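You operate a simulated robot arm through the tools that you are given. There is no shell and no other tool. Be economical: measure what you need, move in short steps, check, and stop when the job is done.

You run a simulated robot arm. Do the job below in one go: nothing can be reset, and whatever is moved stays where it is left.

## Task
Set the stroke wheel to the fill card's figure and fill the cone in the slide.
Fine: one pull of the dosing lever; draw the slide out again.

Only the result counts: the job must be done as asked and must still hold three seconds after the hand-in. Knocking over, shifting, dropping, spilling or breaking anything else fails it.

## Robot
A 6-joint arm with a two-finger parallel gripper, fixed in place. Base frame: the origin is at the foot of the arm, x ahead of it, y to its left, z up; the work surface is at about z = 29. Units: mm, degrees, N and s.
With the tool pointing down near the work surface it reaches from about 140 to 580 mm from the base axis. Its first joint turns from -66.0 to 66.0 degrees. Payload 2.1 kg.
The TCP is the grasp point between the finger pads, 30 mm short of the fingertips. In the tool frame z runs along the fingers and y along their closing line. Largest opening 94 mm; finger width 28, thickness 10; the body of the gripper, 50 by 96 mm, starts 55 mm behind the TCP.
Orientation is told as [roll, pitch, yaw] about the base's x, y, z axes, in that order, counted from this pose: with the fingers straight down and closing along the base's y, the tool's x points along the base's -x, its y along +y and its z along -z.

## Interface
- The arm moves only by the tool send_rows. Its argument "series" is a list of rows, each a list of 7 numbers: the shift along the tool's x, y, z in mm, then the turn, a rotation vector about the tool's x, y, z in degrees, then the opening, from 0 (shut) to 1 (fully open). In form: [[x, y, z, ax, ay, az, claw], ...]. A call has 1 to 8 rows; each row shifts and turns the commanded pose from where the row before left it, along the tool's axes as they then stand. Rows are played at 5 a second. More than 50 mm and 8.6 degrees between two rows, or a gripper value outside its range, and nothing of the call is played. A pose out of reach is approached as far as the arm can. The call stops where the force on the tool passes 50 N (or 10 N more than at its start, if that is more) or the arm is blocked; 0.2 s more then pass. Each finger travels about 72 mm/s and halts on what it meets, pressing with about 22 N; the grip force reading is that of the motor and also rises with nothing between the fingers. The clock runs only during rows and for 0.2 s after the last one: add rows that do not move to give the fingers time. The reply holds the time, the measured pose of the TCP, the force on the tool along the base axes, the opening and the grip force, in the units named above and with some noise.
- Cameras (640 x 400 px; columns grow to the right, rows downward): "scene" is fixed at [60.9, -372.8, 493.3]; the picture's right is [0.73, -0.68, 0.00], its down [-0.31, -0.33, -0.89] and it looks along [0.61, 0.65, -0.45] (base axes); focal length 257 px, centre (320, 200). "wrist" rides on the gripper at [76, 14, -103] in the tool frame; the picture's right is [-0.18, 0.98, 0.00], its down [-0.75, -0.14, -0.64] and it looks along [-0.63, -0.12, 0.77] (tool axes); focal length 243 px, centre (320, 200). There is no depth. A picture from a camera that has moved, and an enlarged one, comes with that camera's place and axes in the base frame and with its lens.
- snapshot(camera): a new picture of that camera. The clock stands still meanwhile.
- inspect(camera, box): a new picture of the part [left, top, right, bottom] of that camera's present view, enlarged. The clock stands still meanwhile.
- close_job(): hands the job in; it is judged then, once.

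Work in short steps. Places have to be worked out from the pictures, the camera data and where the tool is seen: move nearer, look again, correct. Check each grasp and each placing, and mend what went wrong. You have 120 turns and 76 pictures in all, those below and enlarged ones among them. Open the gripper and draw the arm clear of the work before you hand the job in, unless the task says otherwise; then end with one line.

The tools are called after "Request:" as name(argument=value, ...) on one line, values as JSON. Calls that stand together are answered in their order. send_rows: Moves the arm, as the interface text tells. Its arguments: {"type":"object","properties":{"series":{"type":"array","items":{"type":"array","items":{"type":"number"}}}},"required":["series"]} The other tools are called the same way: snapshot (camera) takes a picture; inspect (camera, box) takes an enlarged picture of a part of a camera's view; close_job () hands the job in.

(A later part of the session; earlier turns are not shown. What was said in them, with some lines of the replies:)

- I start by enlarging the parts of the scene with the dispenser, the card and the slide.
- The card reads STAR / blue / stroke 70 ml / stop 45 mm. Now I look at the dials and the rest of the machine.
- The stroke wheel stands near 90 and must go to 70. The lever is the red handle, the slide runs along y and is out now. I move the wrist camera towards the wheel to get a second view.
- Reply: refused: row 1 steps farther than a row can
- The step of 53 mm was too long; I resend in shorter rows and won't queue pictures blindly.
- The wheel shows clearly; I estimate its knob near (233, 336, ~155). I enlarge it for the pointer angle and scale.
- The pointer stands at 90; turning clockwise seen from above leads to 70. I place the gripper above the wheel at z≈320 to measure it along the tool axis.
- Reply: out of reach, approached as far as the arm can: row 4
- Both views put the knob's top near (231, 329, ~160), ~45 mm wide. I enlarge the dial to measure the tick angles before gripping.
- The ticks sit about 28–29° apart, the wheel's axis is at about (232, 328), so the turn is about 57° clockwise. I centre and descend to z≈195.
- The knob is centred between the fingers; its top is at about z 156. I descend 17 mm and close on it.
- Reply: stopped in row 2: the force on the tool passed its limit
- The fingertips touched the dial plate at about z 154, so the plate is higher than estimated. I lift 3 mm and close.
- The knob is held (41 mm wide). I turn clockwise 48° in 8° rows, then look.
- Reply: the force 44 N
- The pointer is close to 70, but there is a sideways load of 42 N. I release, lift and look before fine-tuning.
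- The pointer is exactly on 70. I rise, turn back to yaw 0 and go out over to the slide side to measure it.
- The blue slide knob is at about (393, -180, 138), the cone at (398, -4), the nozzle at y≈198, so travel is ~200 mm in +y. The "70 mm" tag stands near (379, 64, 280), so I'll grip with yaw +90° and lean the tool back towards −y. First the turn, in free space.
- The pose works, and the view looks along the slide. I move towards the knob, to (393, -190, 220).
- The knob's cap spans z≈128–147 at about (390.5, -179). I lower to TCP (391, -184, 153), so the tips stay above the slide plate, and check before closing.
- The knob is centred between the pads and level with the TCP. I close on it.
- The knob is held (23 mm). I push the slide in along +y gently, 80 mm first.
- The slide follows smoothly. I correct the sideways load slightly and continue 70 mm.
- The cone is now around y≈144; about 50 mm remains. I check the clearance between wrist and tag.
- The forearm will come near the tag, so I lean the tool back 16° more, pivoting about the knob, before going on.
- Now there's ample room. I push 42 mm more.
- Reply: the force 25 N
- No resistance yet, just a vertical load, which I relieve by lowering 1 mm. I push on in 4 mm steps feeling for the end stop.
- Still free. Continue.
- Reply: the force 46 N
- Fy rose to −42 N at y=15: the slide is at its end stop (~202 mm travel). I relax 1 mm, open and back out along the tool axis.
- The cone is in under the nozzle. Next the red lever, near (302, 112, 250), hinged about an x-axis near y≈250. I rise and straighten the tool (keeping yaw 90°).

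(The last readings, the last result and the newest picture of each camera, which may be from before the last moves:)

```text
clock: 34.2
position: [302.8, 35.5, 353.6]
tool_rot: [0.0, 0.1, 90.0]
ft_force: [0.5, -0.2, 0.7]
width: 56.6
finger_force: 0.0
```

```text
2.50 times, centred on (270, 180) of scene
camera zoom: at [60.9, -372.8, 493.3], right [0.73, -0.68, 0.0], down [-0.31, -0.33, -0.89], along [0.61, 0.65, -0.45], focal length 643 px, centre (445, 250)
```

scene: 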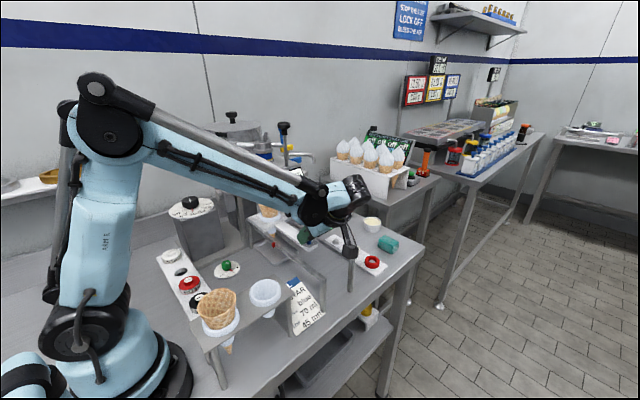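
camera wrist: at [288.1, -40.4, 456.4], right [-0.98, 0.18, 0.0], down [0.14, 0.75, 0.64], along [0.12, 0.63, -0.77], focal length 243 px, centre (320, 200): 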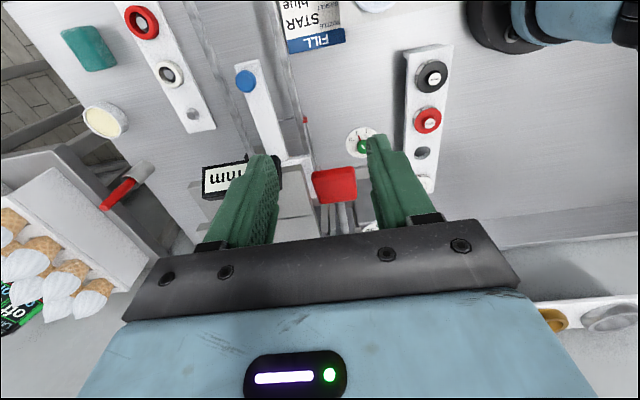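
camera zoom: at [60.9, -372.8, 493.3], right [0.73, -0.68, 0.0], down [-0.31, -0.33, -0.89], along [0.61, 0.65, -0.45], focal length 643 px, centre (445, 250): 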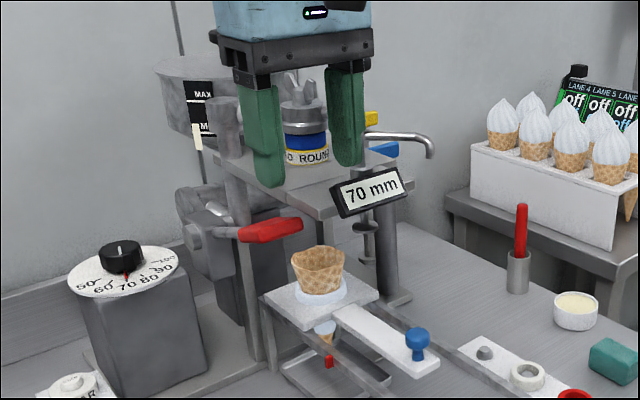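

The handle is about 45 mm wide with the table plate close on its +x side (x≈338), so gripping across x is tight. I'll press it down from above with closed fingers at yaw 0, keeping to its −x half. First turn back.

Request:
send_rows(series=[[0, 0, 0, 0, 0, 8, 0.4], [0, 0, 0, 0, 0, 8, 0.2], [0, 0, 0, 0, 0, 8, 0], [0, 0, 0, 0, 0, 8, 0], [0, 0, 0, 0, 0, 8, 0], [0, 0, 0, 0, 0, 8, 0], [0, 0, 0, 0, 0, 8, 0], [0, 0, 0, 0, 0, 8, 0]])

Request:
send_rows(series=[[0, 0, 0, 0, 0, 8, 0], [0, 0, 0, 0, 0, 8, 0], [0, 0, 0, 0, 0, 8, 0], [0, 0, 0, 0, 0, 2, 0], [6, 35, 0, 0, 0, 0, 0], [6, 35, 0, 0, 0, 0, 0], [0, 0, 30, 0, 0, 0, 0], [0, 0, 0, 0, 0, 0, 0]])

Request:
snapshot(camera="wrist")

Request:
inspect(camera="scene", box=[200, 100, 340, 260])

```text
clock: 36.0
position: [302.0, 35.1, 354.4]
tool_rot: [0.0, 0.0, 25.9]
ft_force: [-0.7, -0.7, -0.6]
width: 0.0
finger_force: 21.8
```

```text
clock: 37.8
position: [290.1, 105.9, 324.6]
tool_rot: [-0.1, 0.0, 0.1]
ft_force: [-0.1, 0.1, 0.7]
width: 0.0
finger_force: 22.0
```

```text
29 pictures are left
camera wrist: at [214.1, 119.4, 427.5], right [0.18, 0.98, 0.0], down [0.75, -0.14, 0.64], along [0.63, -0.12, -0.77], focal length 243 px, centre (320, 200)
```

wrist: 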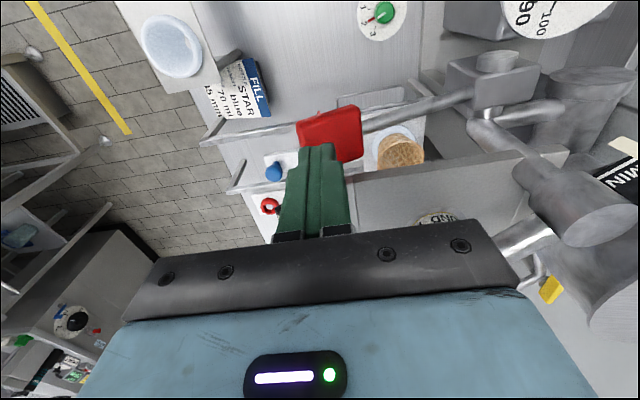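

```text
2.50 times, centred on (270, 180) of scene
camera zoom: at [60.9, -372.8, 493.3], right [0.73, -0.68, 0.0], down [-0.31, -0.33, -0.89], along [0.61, 0.65, -0.45], focal length 643 px, centre (445, 250)
```

zoom: 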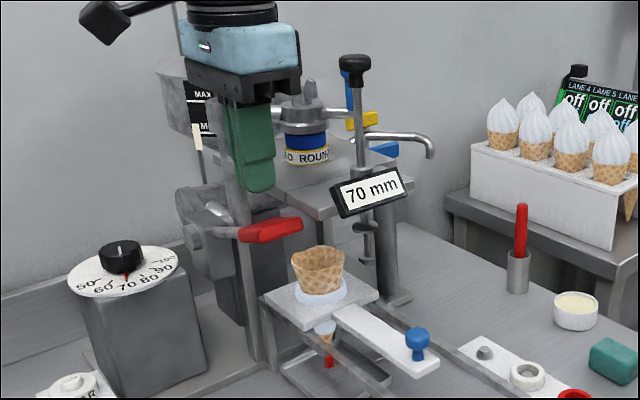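

The fingertips hover over the handle's −x half. I go down until contact and feel.

Request:
send_rows(series=[[0, 0, 15, 0, 0, 0, 0], [0, 0, 10, 0, 0, 0, 0], [0, 0, 6, 0, 0, 0, 0], [0, 0, 6, 0, 0, 0, 0], [0, 0, 6, 0, 0, 0, 0], [0, 0, 0, 0, 0, 0, 0]])

Request:
inspect(camera="scene", box=[200, 140, 320, 260])

```text
clock: 39.2
position: [290.4, 104.9, 282.0]
tool_rot: [0.0, 0.0, 0.0]
ft_force: [-0.4, -1.2, 1.8]
width: 0.2
finger_force: 21.8
```

```text
3.33 times, centred on (260, 200) of scene
camera zoom: at [60.9, -372.8, 493.3], right [0.73, -0.68, 0.0], down [-0.31, -0.33, -0.89], along [0.61, 0.65, -0.45], focal length 858 px, centre (520, 200)
```

zoom: 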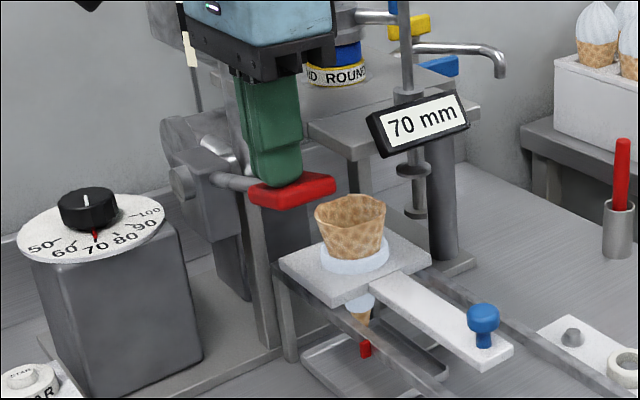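

Contact made and the lever yields with a light force. I press on downward.

Request:
send_rows(series=[[0, 0, 8, 0, 0, 0, 0], [0, 0, 8, 0, 0, 0, 0], [0, 0, 8, 0, 0, 0, 0], [0, 0, 8, 0, 0, 0, 0], [0, 0, 8, 0, 0, 0, 0], [0, 0, 0, 0, 0, 0, 0]])

Request:
inspect(camera="scene", box=[200, 140, 320, 260])

```text
clock: 40.6
position: [290.2, 105.0, 241.8]
tool_rot: [0.0, 0.1, -0.1]
ft_force: [-1.3, -4.3, 3.6]
width: 0.2
finger_force: 22.2
```

```text
3.33 times, centred on (260, 200) of scene
camera zoom: at [60.9, -372.8, 493.3], right [0.73, -0.68, 0.0], down [-0.31, -0.33, -0.89], along [0.61, 0.65, -0.45], focal length 858 px, centre (520, 200)
```

zoom: 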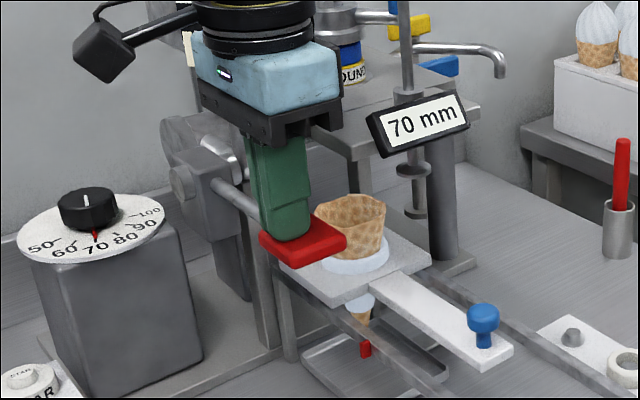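

The lever comes down steadily. I continue another 40 mm.

Request:
send_rows(series=[[0, 0, 8, 0, 0, 0, 0], [0, 0, 8, 0, 0, 0, 0], [0, 1, 8, 0, 0, 0, 0], [0, 2, 8, 0, 0, 0, 0], [0, 2, 8, 0, 0, 0, 0], [0, 0, 0, 0, 0, 0, 0]])

Request:
inspect(camera="scene", box=[200, 140, 320, 260])

```text
clock: 41.5
position: [291.2, 104.8, 219.3]
tool_rot: [-0.3, 0.3, -0.1]
ft_force: [-2.4, -1.7, 24.5]
width: 0.0
finger_force: 21.3
stopped in row 4: the force on the tool passed its limit (the readings are from after the stop); the commanded pose is now the measured one
```

```text
3.33 times, centred on (260, 200) of scene
camera zoom: at [60.9, -372.8, 493.2], right [0.73, -0.68, 0.0], down [-0.31, -0.33, -0.89], along [0.61, 0.65, -0.45], focal length 858 px, centre (520, 200)
```

zoom: 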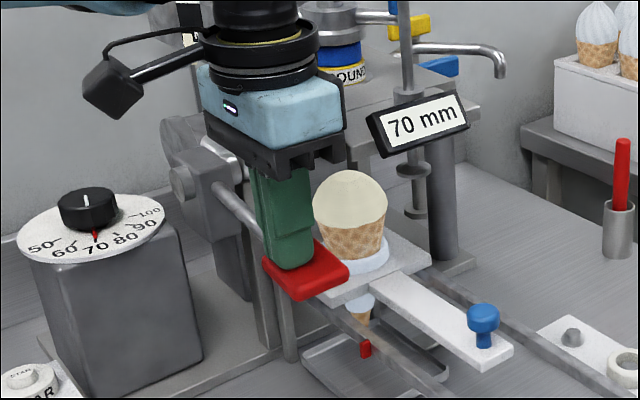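

The stop is reached and the cone is filled with a neat dome. I raise slowly so that the lever can follow back.

Request:
send_rows(series=[[0, 0, -8, 0, 0, 0, 0], [0, 0, -8, 0, 0, 0, 0], [0, 0, -8, 0, 0, 0, 0], [0, 0, -10, 0, 0, 0, 0], [0, 0, -10, 0, 0, 0, 0], [0, 0, -10, 0, 0, 0, 0], [0, 0, -10, 0, 0, 0, 0], [0, 0, -10, 0, 0, 0, 0]])

Request:
inspect(camera="scene", box=[200, 140, 320, 260])

```text
clock: 43.3
position: [291.1, 105.9, 294.2]
tool_rot: [-0.2, 0.1, -0.1]
ft_force: [0.3, 0.8, 0.7]
width: 0.0
finger_force: 21.8
```

```text
3.33 times, centred on (260, 200) of scene
camera zoom: at [60.9, -372.8, 493.3], right [0.73, -0.68, 0.0], down [-0.31, -0.33, -0.89], along [0.61, 0.65, -0.45], focal length 858 px, centre (520, 200)
```

zoom: 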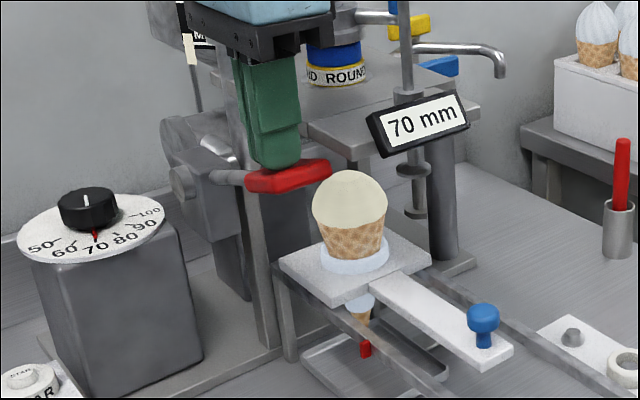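

The lever has returned to its rest. The stop rod ("70 mm") stands at about (392, 93), in the slide's path, with its foot around z≈192, while the dome's top is at about 198 — that may collide on the way out. I take a side view from −x to measure this.

Request:
send_rows(series=[[0, 0, -30, 0, 0, 0, 0], [20, -15, 0, 0, -8, 0, 0], [20, -15, 0, 0, -8, 0, 0], [0, 0, 0, 0, -8, 0, 0], [0, 0, 0, 0, -8, 0, 0], [0, 0, 0, 0, -8, 0, 0], [0, 0, 0, 0, 0, 0, 0]])

Request:
snapshot(camera="wrist")

```text
clock: 44.9
position: [250.2, 74.9, 320.2]
tool_rot: [-0.4, -40.1, 0.1]
ft_force: [-0.3, 0.0, 0.8]
width: 0.0
finger_force: 22.0
```

```text
23 pictures are left
camera wrist: at [127.1, 90.0, 349.8], right [0.14, 0.98, 0.11], down [0.16, -0.14, 0.98], along [0.98, -0.12, -0.18], focal length 243 px, centre (320, 200)
```

wrist: 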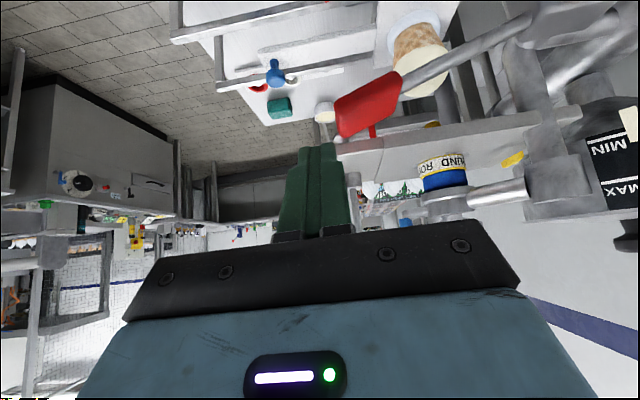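

The rod is hidden behind the handle here. I move down 45 mm and 62 mm towards −y for a clear line.

Request:
send_rows(series=[[0, -31, 0, 0, 0, 0, 0], [0, -31, 0, 0, 0, 0, 0], [14.5, 0, 17.2, 0, 0, 0, 0], [14.5, 0, 17.2, 0, 0, 0, 0], [0, 0, 0, 0, 0, 0, 0]])

Request:
inspect(camera="wrist", box=[320, 0, 540, 150])

```text
clock: 46.1
position: [266.9, 16.2, 281.5]
tool_rot: [-0.3, -39.8, 0.2]
ft_force: [0.0, -1.0, 0.5]
width: 0.0
finger_force: 21.9
out of reach, approached as far as the arm can: row 3, 4
```

```text
2.67 times, centred on (430, 75) of wrist
camera zoom: at [143.6, 30.2, 311.0], right [0.14, 0.98, 0.11], down [0.17, -0.14, 0.98], along [0.98, -0.12, -0.19], focal length 647 px, centre (27, 533)
```

zoom: 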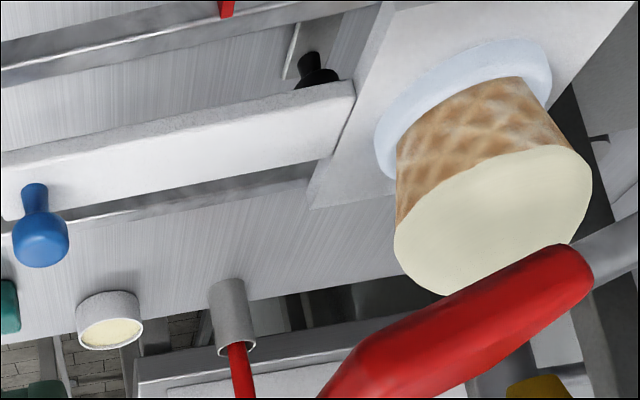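

The handle hides the rod from here. I go back to the high pose used before (rod visible to the scene camera) and measure there.

Request:
send_rows(series=[[-25, 0, -30, 0, 8, 0, 0], [-10, 0, -30, 0, 8, 0, 0], [0, 0, -20, 0, 8, 0, 0], [0, -20, 0, 0, 8, 0, 0], [0, -20, 0, 0, 8, 0, 0], [0, -20, 0, 0, 0, -8, 0], [0, 0, 0, 0, 0, -8, 0], [0, 0, 0, 0, 0, -8, 0]])

Request:
send_rows(series=[[0, 0, 0, 0, 0, -8, 0.3], [0, 0, 0, 0, 0, -8, 0.6], [0, 0, 0, 0, 0, -8, 0.6], [0, 0, 0, 0, 0, -8, 0.6], [0, 0, 0, 0, 0, -8, 0.6], [0, 0, 0, 0, 0, -8, 0.6], [0, 0, 0, 0, 0, -8, 0.6], [0, 0, 0, 0, 0, -8, 0.6]])

Request:
inspect(camera="scene", box=[245, 160, 325, 230])

```text
clock: 47.9
position: [253.1, -44.6, 369.6]
tool_rot: [-0.3, 0.2, 23.9]
ft_force: [0.2, -0.2, 0.6]
width: 0.0
finger_force: 22.1
```

```text
clock: 49.7
position: [250.4, -44.7, 369.8]
tool_rot: [0.1, 0.2, 88.1]
ft_force: [-0.2, -0.2, 0.5]
width: 56.3
finger_force: 0.1
```

```text
5.71 times, centred on (285, 195) of scene
camera zoom: at [60.9, -372.8, 493.3], right [0.73, -0.68, 0.0], down [-0.31, -0.33, -0.89], along [0.61, 0.65, -0.45], focal length 1471 px, centre (520, 229)
```

zoom: 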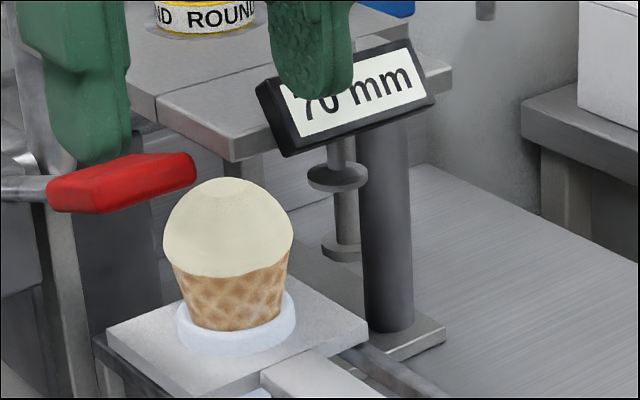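

The dome's top is z≈197; the rod's foot projects to z≈188–195 if it really stands over the slide's centre line, so I must check that closely as the cone nears it. First I return to the knob-grip approach pose.

Request:
send_rows(series=[[11, 0, 0, 0, 0, -1.9, 0.6], [0, -35, 0, 0, 0, 0, 0.6], [0, -35, 0, 0, 0, 0, 0.6], [0, -35, 0, 0, 0, 0, 0.6], [0, -35, 15, 0, 0, 0, 0.6], [0, 0, 0, 0, 0, 0, 0.6]])

Request:
send_rows(series=[[0, 0, 0, 0, -8, 0, 0.6], [0, 0, 0, 0, -8, 0, 0.6], [0, 0, 0, 0, -8, 0, 0.6], [0, 0, 0, 0, -8, 0, 0.6], [0, 0, 0, 0, -8, 0, 0.6], [25.7, 0, 30.6, 0, 0, 0, 0.6], [25.7, 0, 30.6, 0, 0, 0, 0.6], [0, 0, 0, 0, 0, 0, 0.6]])

Request:
snapshot(camera="wrist")

```text
clock: 51.1
position: [391.5, -53.5, 353.6]
tool_rot: [0.0, 0.2, 89.8]
ft_force: [0.2, 0.7, 0.3]
width: 56.3
finger_force: 0.0
```

```text
clock: 52.9
position: [391.0, -56.0, 273.7]
tool_rot: [0.2, -39.8, 89.7]
ft_force: [-0.2, -0.2, 0.9]
width: 56.5
finger_force: 0.2
```

```text
20 pictures are left
camera wrist: at [376.7, -179.8, 303.6], right [-0.98, 0.14, 0.12], down [0.14, 0.17, 0.98], along [0.12, 0.98, -0.19], focal length 243 px, centre (320, 200)
```

wrist: 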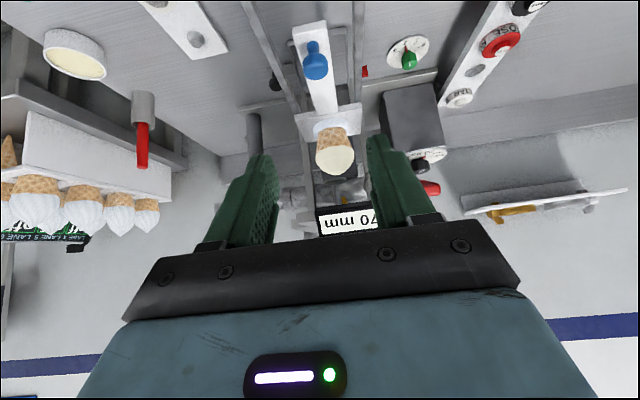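

Request:
inspect(camera="wrist", box=[270, 90, 400, 240])

```text
2.67 times, centred on (335, 165) of wrist
camera zoom: at [376.7, -179.8, 303.6], right [-0.98, 0.14, 0.12], down [0.14, 0.17, 0.98], along [0.12, 0.98, -0.19], focal length 647 px, centre (280, 293)
```

zoom: 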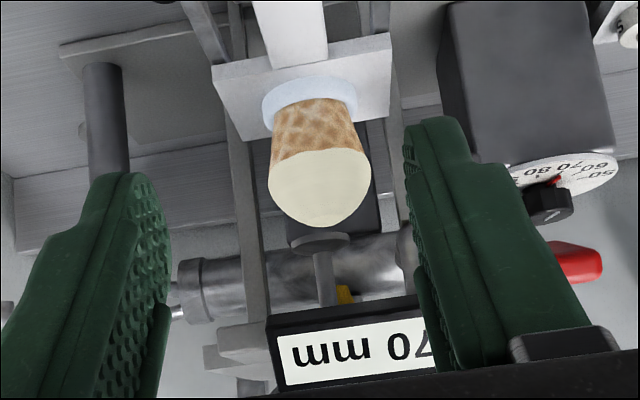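

The disc on the rod, triangulated from both views, is at z≈233 and nothing hangs in front of the cone in this view, so the dome (top ≈197) clears it; the lower "foot" in the scene picture belongs to something behind. I go back down onto the knob along my retreat line.

Request:
send_rows(series=[[24.2, 0.7, 28.9, 0, 0, 0, 0.6], [0, 0, 40, 0, 0, 0, 0.6], [0, 0, 40, 0, 0, 0, 0.6], [0, 0, 30, 0, 0, 0, 0.6], [0, 0, 0, 0, 0, 0, 0.6]])

Request:
snapshot(camera="wrist")

```text
clock: 54.1
position: [389.8, 14.0, 151.7]
tool_rot: [0.1, -39.9, 89.7]
ft_force: [-0.9, 0.1, -0.3]
width: 56.6
finger_force: 0.1
```

```text
18 pictures are left
camera wrist: at [375.7, -109.6, 182.0], right [-0.98, 0.14, 0.12], down [0.14, 0.17, 0.98], along [0.12, 0.98, -0.19], focal length 243 px, centre (320, 200)
```

wrist: 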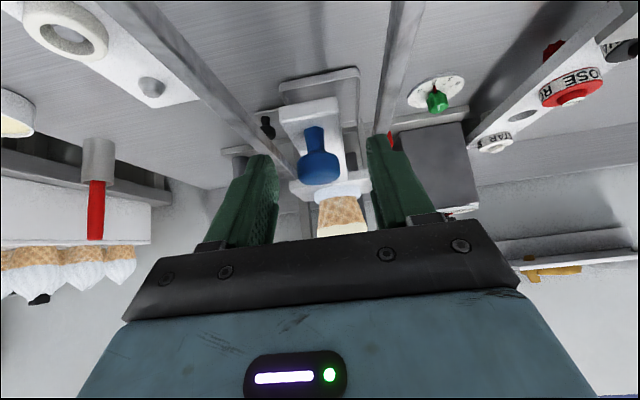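

The knob is between the pads. I close and draw out slowly by about 40 mm, then check the dome against the rod.

Request:
send_rows(series=[[0, 0, 0, 0, 0, 0, 0.3], [0, 0, 0, 0, 0, 0, 0.1], [0, 0, 0, 0, 0, 0, 0.1], [0, 0, 0, 0, 0, 0, 0.1]])

Request:
send_rows(series=[[2.3, 0, -1.93, 0, 0, 0, 0.1], [3.8, 0, -3.2, 0, 0, 0, 0.1], [5.4, 0, -4.5, 0, 0, 0, 0.1], [5.4, 0, -4.5, 0, 0, 0, 0.1], [5.4, 0, -4.5, 0, 0, 0, 0.1], [3.8, 0, -3.2, 0, 0, 0, 0.1], [2.3, 0, -1.93, 0, 0, 0, 0.1], [0, 0, 0, 0, 0, 0, 0.1]])

Request:
inspect(camera="scene", box=[220, 130, 360, 270])

```text
clock: 55.1
position: [389.7, 13.7, 152.7]
tool_rot: [0.1, -39.7, 89.7]
ft_force: [3.0, 1.1, -5.1]
width: 22.9
finger_force: 44.9
```

```text
clock: 56.9
position: [390.0, -23.5, 152.0]
tool_rot: [0.1, -39.8, 89.6]
ft_force: [3.3, 0.0, -1.5]
width: 23.0
finger_force: 45.3
```

```text
2.86 times, centred on (290, 200) of scene
camera zoom: at [60.9, -372.8, 493.3], right [0.73, -0.68, 0.0], down [-0.31, -0.33, -0.89], along [0.61, 0.65, -0.45], focal length 735 px, centre (406, 200)
```

zoom: 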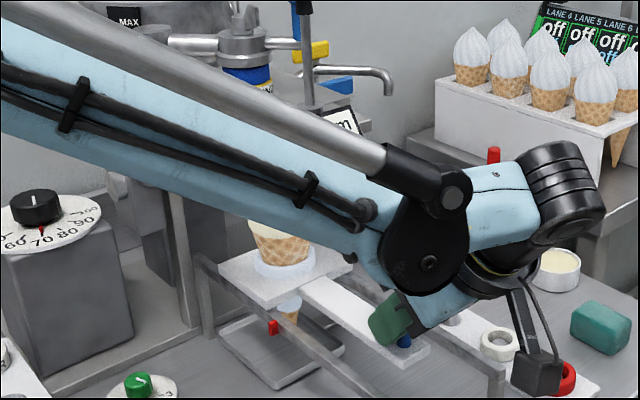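

The arm hides the dome here. To be sure before passing the rod I release, back off and look with both cameras.

Request:
send_rows(series=[[0, 0, 0, 0, 0, 0, 0.4], [0, 0, 0, 0, 0, 0, 0.6], [0, 0, 0, 0, 0, 0, 0.6], [0, 0, -40, 0, 0, 0, 0.6], [0, 0, -40, 0, 0, 0, 0.6], [0, 0, -40, 0, 0, 0, 0.6], [0, 0, 0, 0, 0, 0, 0.6]])

Request:
inspect(camera="scene", box=[245, 150, 345, 240])

Request:
inspect(camera="wrist", box=[270, 90, 400, 240])

```text
clock: 58.5
position: [389.7, -99.6, 245.2]
tool_rot: [0.2, -39.8, 89.8]
ft_force: [0.3, -1.0, 0.3]
width: 56.8
finger_force: 0.1
```

```text
4.44 times, centred on (295, 195) of scene
camera zoom: at [60.9, -372.8, 493.3], right [0.73, -0.68, 0.0], down [-0.31, -0.33, -0.89], along [0.61, 0.65, -0.45], focal length 1144 px, centre (431, 222)
```

zoom: 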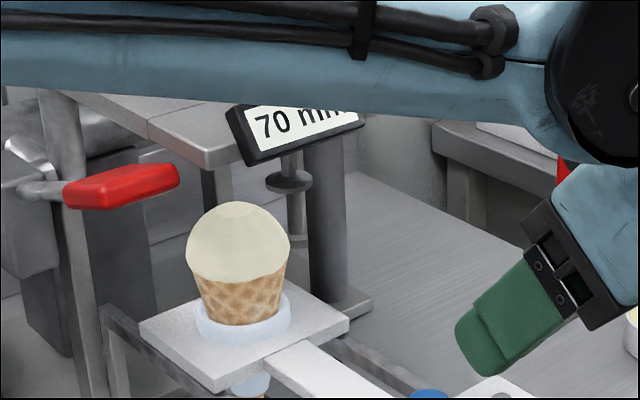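

```text
2.67 times, centred on (335, 165) of wrist
camera zoom: at [375.8, -224.9, 274.8], right [-0.98, 0.14, 0.12], down [0.14, 0.17, 0.98], along [0.12, 0.98, -0.19], focal length 647 px, centre (280, 293)
```

zoom: 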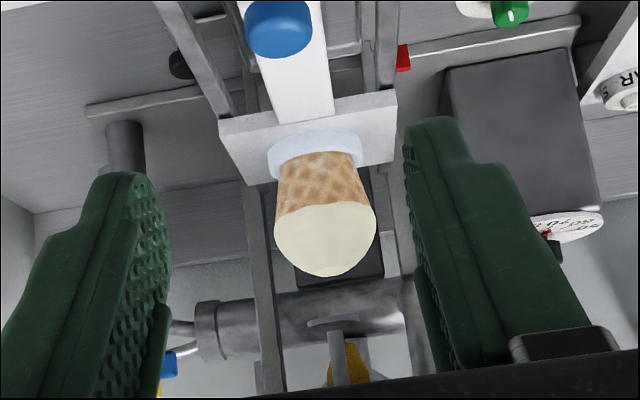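

Clear now: the disc is at z≈233 over a dome top of ≈196, nothing hangs lower in the path. I re-grip the knob and go on drawing out.

Request:
send_rows(series=[[0, 0, 40, 0, 0, 0, 0.6], [0, 0, 40, 0, 0, 0, 0.6], [0, 0, 40, 0, 0, 0, 0.6], [0, 0, 0, 0, 0, 0, 0.3], [0, 0, 0, 0, 0, 0, 0.1], [0, 0, 0, 0, 0, 0, 0.1], [0, 0, 0, 0, 0, 0, 0.1]])

Request:
send_rows(series=[[2.3, 0, -1.93, 0, 0, 0, 0.1], [4.6, 0, -3.86, 0, 0, 0, 0.1], [6.1, 0, -5.14, 0, 0, 0, 0.1], [6.1, 0, -5.14, 0, 0, 0, 0.1], [6.1, 0, -5.14, 0, 0, 0, 0.1], [6.1, 0, -5.14, 0, 0, 0, 0.1], [4.6, 0, -3.86, 0, 0, 0, 0.1], [2.3, 0, -1.93, 0, 0, 0, 0.1]])

Request:
snapshot(camera="scene")

```text
clock: 60.1
position: [389.6, -24.6, 151.5]
tool_rot: [0.1, -39.7, 89.8]
ft_force: [5.6, 1.6, -9.3]
width: 23.0
finger_force: 45.2
```

```text
clock: 61.9
position: [389.6, -73.2, 150.8]
tool_rot: [0.3, -39.6, 89.6]
ft_force: [4.9, 1.2, -37.7]
width: 22.5
finger_force: 45.5
```

```text
14 pictures are left
```

scene: 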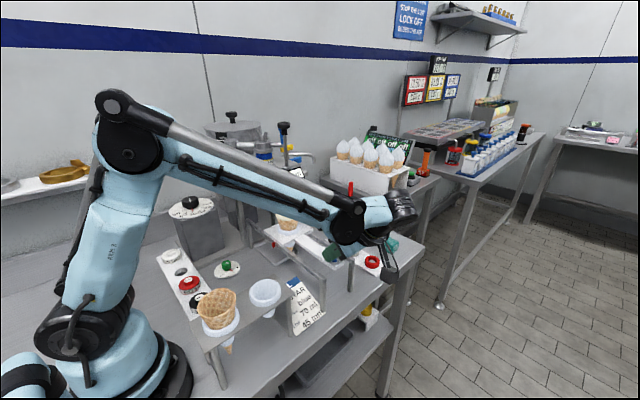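

The tool pulls upward (Fz −38 N); I lower 1.5 mm and continue drawing.

Request:
send_rows(series=[[1.0, 0, 1.2, 0, 0, 0, 0.1], [4.6, 0, -3.8, 0, 0, 0, 0.1], [6.2, 0, -5.08, 0, 0, 0, 0.1], [6.2, 0, -5.08, 0, 0, 0, 0.1], [6.2, 0, -5.08, 0, 0, 0, 0.1], [6.2, 0, -5.08, 0, 0, 0, 0.1], [4.6, 0, -3.8, 0, 0, 0, 0.1], [2.3, 0, -1.9, 0, 0, 0, 0.1]])

```text
clock: 63.7
position: [389.8, -119.5, 151.4]
tool_rot: [0.0, -39.9, 89.8]
ft_force: [7.6, 1.8, 22.4]
width: 23.0
finger_force: 45.4
```

Smooth. I ease the small downward load and draw another 50 mm.

Request:
send_rows(series=[[-0.5, 0, -0.6, 0, 0, 0, 0.1], [4.6, 0, -3.84, 0, 0, 0, 0.1], [6.1, 0, -5.1, 0, 0, 0, 0.1], [6.1, 0, -5.1, 0, 0, 0, 0.1], [6.1, 0, -5.1, 0, 0, 0, 0.1], [6.1, 0, -5.1, 0, 0, 0, 0.1], [4.6, 0, -3.84, 0, 0, 0, 0.1], [2.3, 0, -1.92, 0, 0, 0, 0.1]])

Request:
snapshot(camera="scene")

```text
clock: 65.5
position: [390.8, -167.3, 151.8]
tool_rot: [0.1, -39.7, 89.8]
ft_force: [16.8, 0.8, 7.5]
width: 22.9
finger_force: 45.3
```

```text
13 pictures are left
```

scene: 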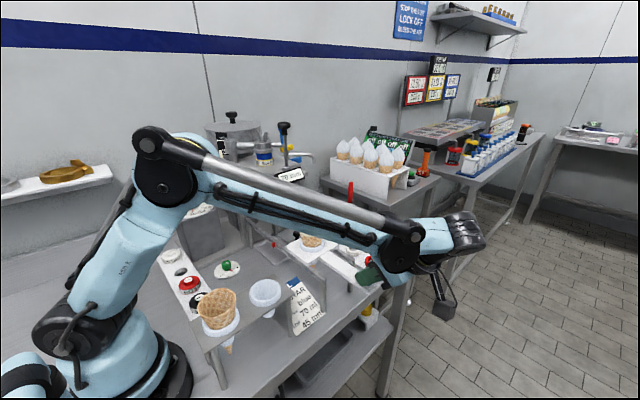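

About 19 mm is left to where the slide began. I draw it slowly, feeling for a stop.

Request:
send_rows(series=[[3.1, -0.5, -2.57, 0, 0, 0, 0.1], [3.1, 0, -2.57, 0, 0, 0, 0.1], [3.1, 0, -2.57, 0, 0, 0, 0.1], [3.1, 0, -2.57, 0, 0, 0, 0.1], [2.3, 0, -1.93, 0, 0, 0, 0.1], [0, 0, 0, 0, 0, 0, 0.1]])

```text
clock: 66.9
position: [390.1, -184.5, 151.1]
tool_rot: [0.2, -39.8, 89.6]
ft_force: [8.2, 0.8, 8.8]
width: 23.0
finger_force: 44.9
```

One more 3 mm to match the starting place, then I release and back off.

Request:
send_rows(series=[[1.5, 0, -1.28, 0, 0, 0, 0.1], [0.8, 0, -0.64, 0, 0, 0, 0.1], [0, 0, 0, 0, 0, 0, 0.1]])

```text
clock: 67.7
position: [389.6, -186.4, 150.8]
tool_rot: [0.2, -40.0, 90.0]
ft_force: [3.9, 27.5, 2.7]
width: 23.2
finger_force: 44.6
```

Fy +27 N: the slide is at its outer stop. I relax, open and back off.

Request:
send_rows(series=[[-0.8, 0, 0.64, 0, 0, 0, 0.1], [0, 0, 0, 0, 0, 0, 0.4], [0, 0, 0, 0, 0, 0, 0.6], [0, 0, 0, 0, 0, 0, 0.6], [0, 0, -30, 0, 0, 0, 0.6], [0, 0, -30, 0, 0, 0, 0.6], [-20, 0, -25, 0, 0, 0, 0.6], [-25.7, 0, -30.6, 0, 0, 0, 0.6]])

Request:
snapshot(camera="scene")

```text
clock: 69.5
position: [391.0, -226.0, 270.3]
tool_rot: [0.0, -39.5, 89.7]
ft_force: [-0.8, 0.1, -0.7]
width: 56.5
finger_force: 0.0
```

```text
12 pictures are left
```

scene: 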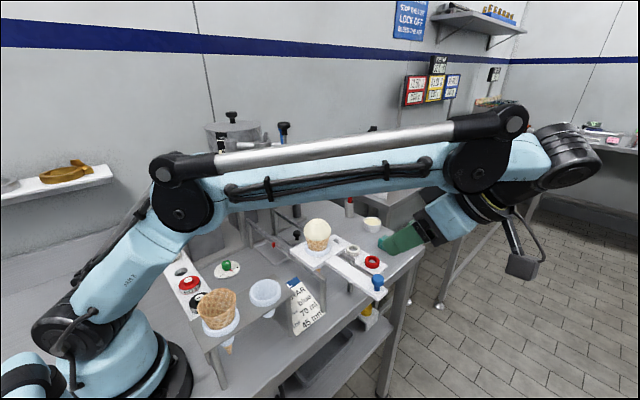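

The filled cone stands in the drawn-out slide. I straighten the tool, rise and move back clear of the work, then check everything once more.

Request:
send_rows(series=[[-25.7, 0, -30.6, 0, 0, 0, 0.6], [-25.7, 0, -30.6, 0, 0, 0, 0.6], [0, 0, 0, 0, 8, 0, 0.6], [0, 0, 0, 0, 8, 0, 0.8], [0, 0, 0, 0, 8, 0, 1], [0, 0, 0, 0, 8, 0, 1], [0, 0, 0, 0, 8, 0, 1]])

Request:
send_rows(series=[[0, 40, 0, 0, 0, 0, 1], [0, 40, 0, 0, 0, 0, 1], [0, 40, 0, 0, 0, 0, 1], [0, 0, 0, 0, 0, 0, 1], [0, 0, 0, 0, 0, 0, 1]])

Request:
inspect(camera="scene", box=[150, 110, 400, 330])

Request:
inspect(camera="scene", box=[155, 180, 235, 230])

```text
clock: 71.1
position: [375.7, -213.0, 334.6]
tool_rot: [0.0, 0.3, 89.9]
ft_force: [-0.3, -0.1, 0.5]
width: 94.0
finger_force: 0.0
out of reach, approached as far as the arm can: row 2
```

```text
clock: 72.3
position: [254.7, -209.9, 335.4]
tool_rot: [0.1, 0.3, 89.8]
ft_force: [0.1, 0.2, 0.3]
width: 93.8
finger_force: 0.0
```

```text
1.82 times, centred on (275, 220) of scene
camera zoom: at [60.9, -372.8, 493.3], right [0.73, -0.68, 0.0], down [-0.31, -0.33, -0.89], along [0.61, 0.65, -0.45], focal length 468 px, centre (402, 164)
```

zoom: 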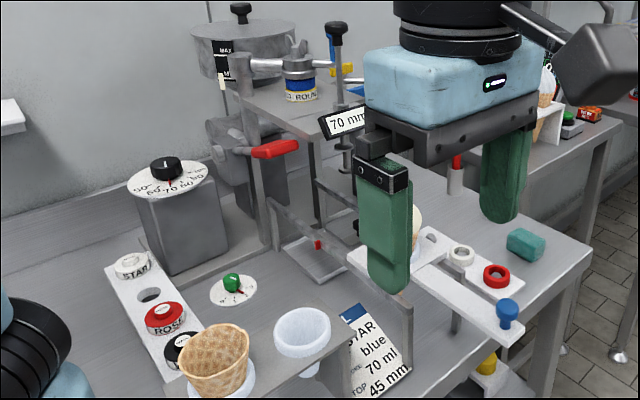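

```text
8.00 times, centred on (195, 205) of scene
camera zoom: at [60.9, -372.8, 493.3], right [0.73, -0.68, 0.0], down [-0.31, -0.33, -0.89], along [0.61, 0.65, -0.45], focal length 2059 px, centre (1320, 160)
```

zoom: 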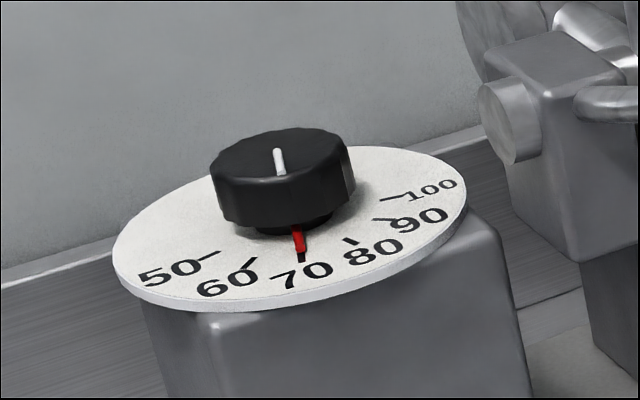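

The wheel reads 70, the lever is back at rest, the slide is out with the filled cone, and the arm is clear with the gripper open. I hand the job in.

Request:
close_job()

```text
The job is handed in.
```

The stroke wheel is set to 70 ml, the cone was filled with one pull of the dosing lever, and the slide is drawn out again with the filled cone upright in it.
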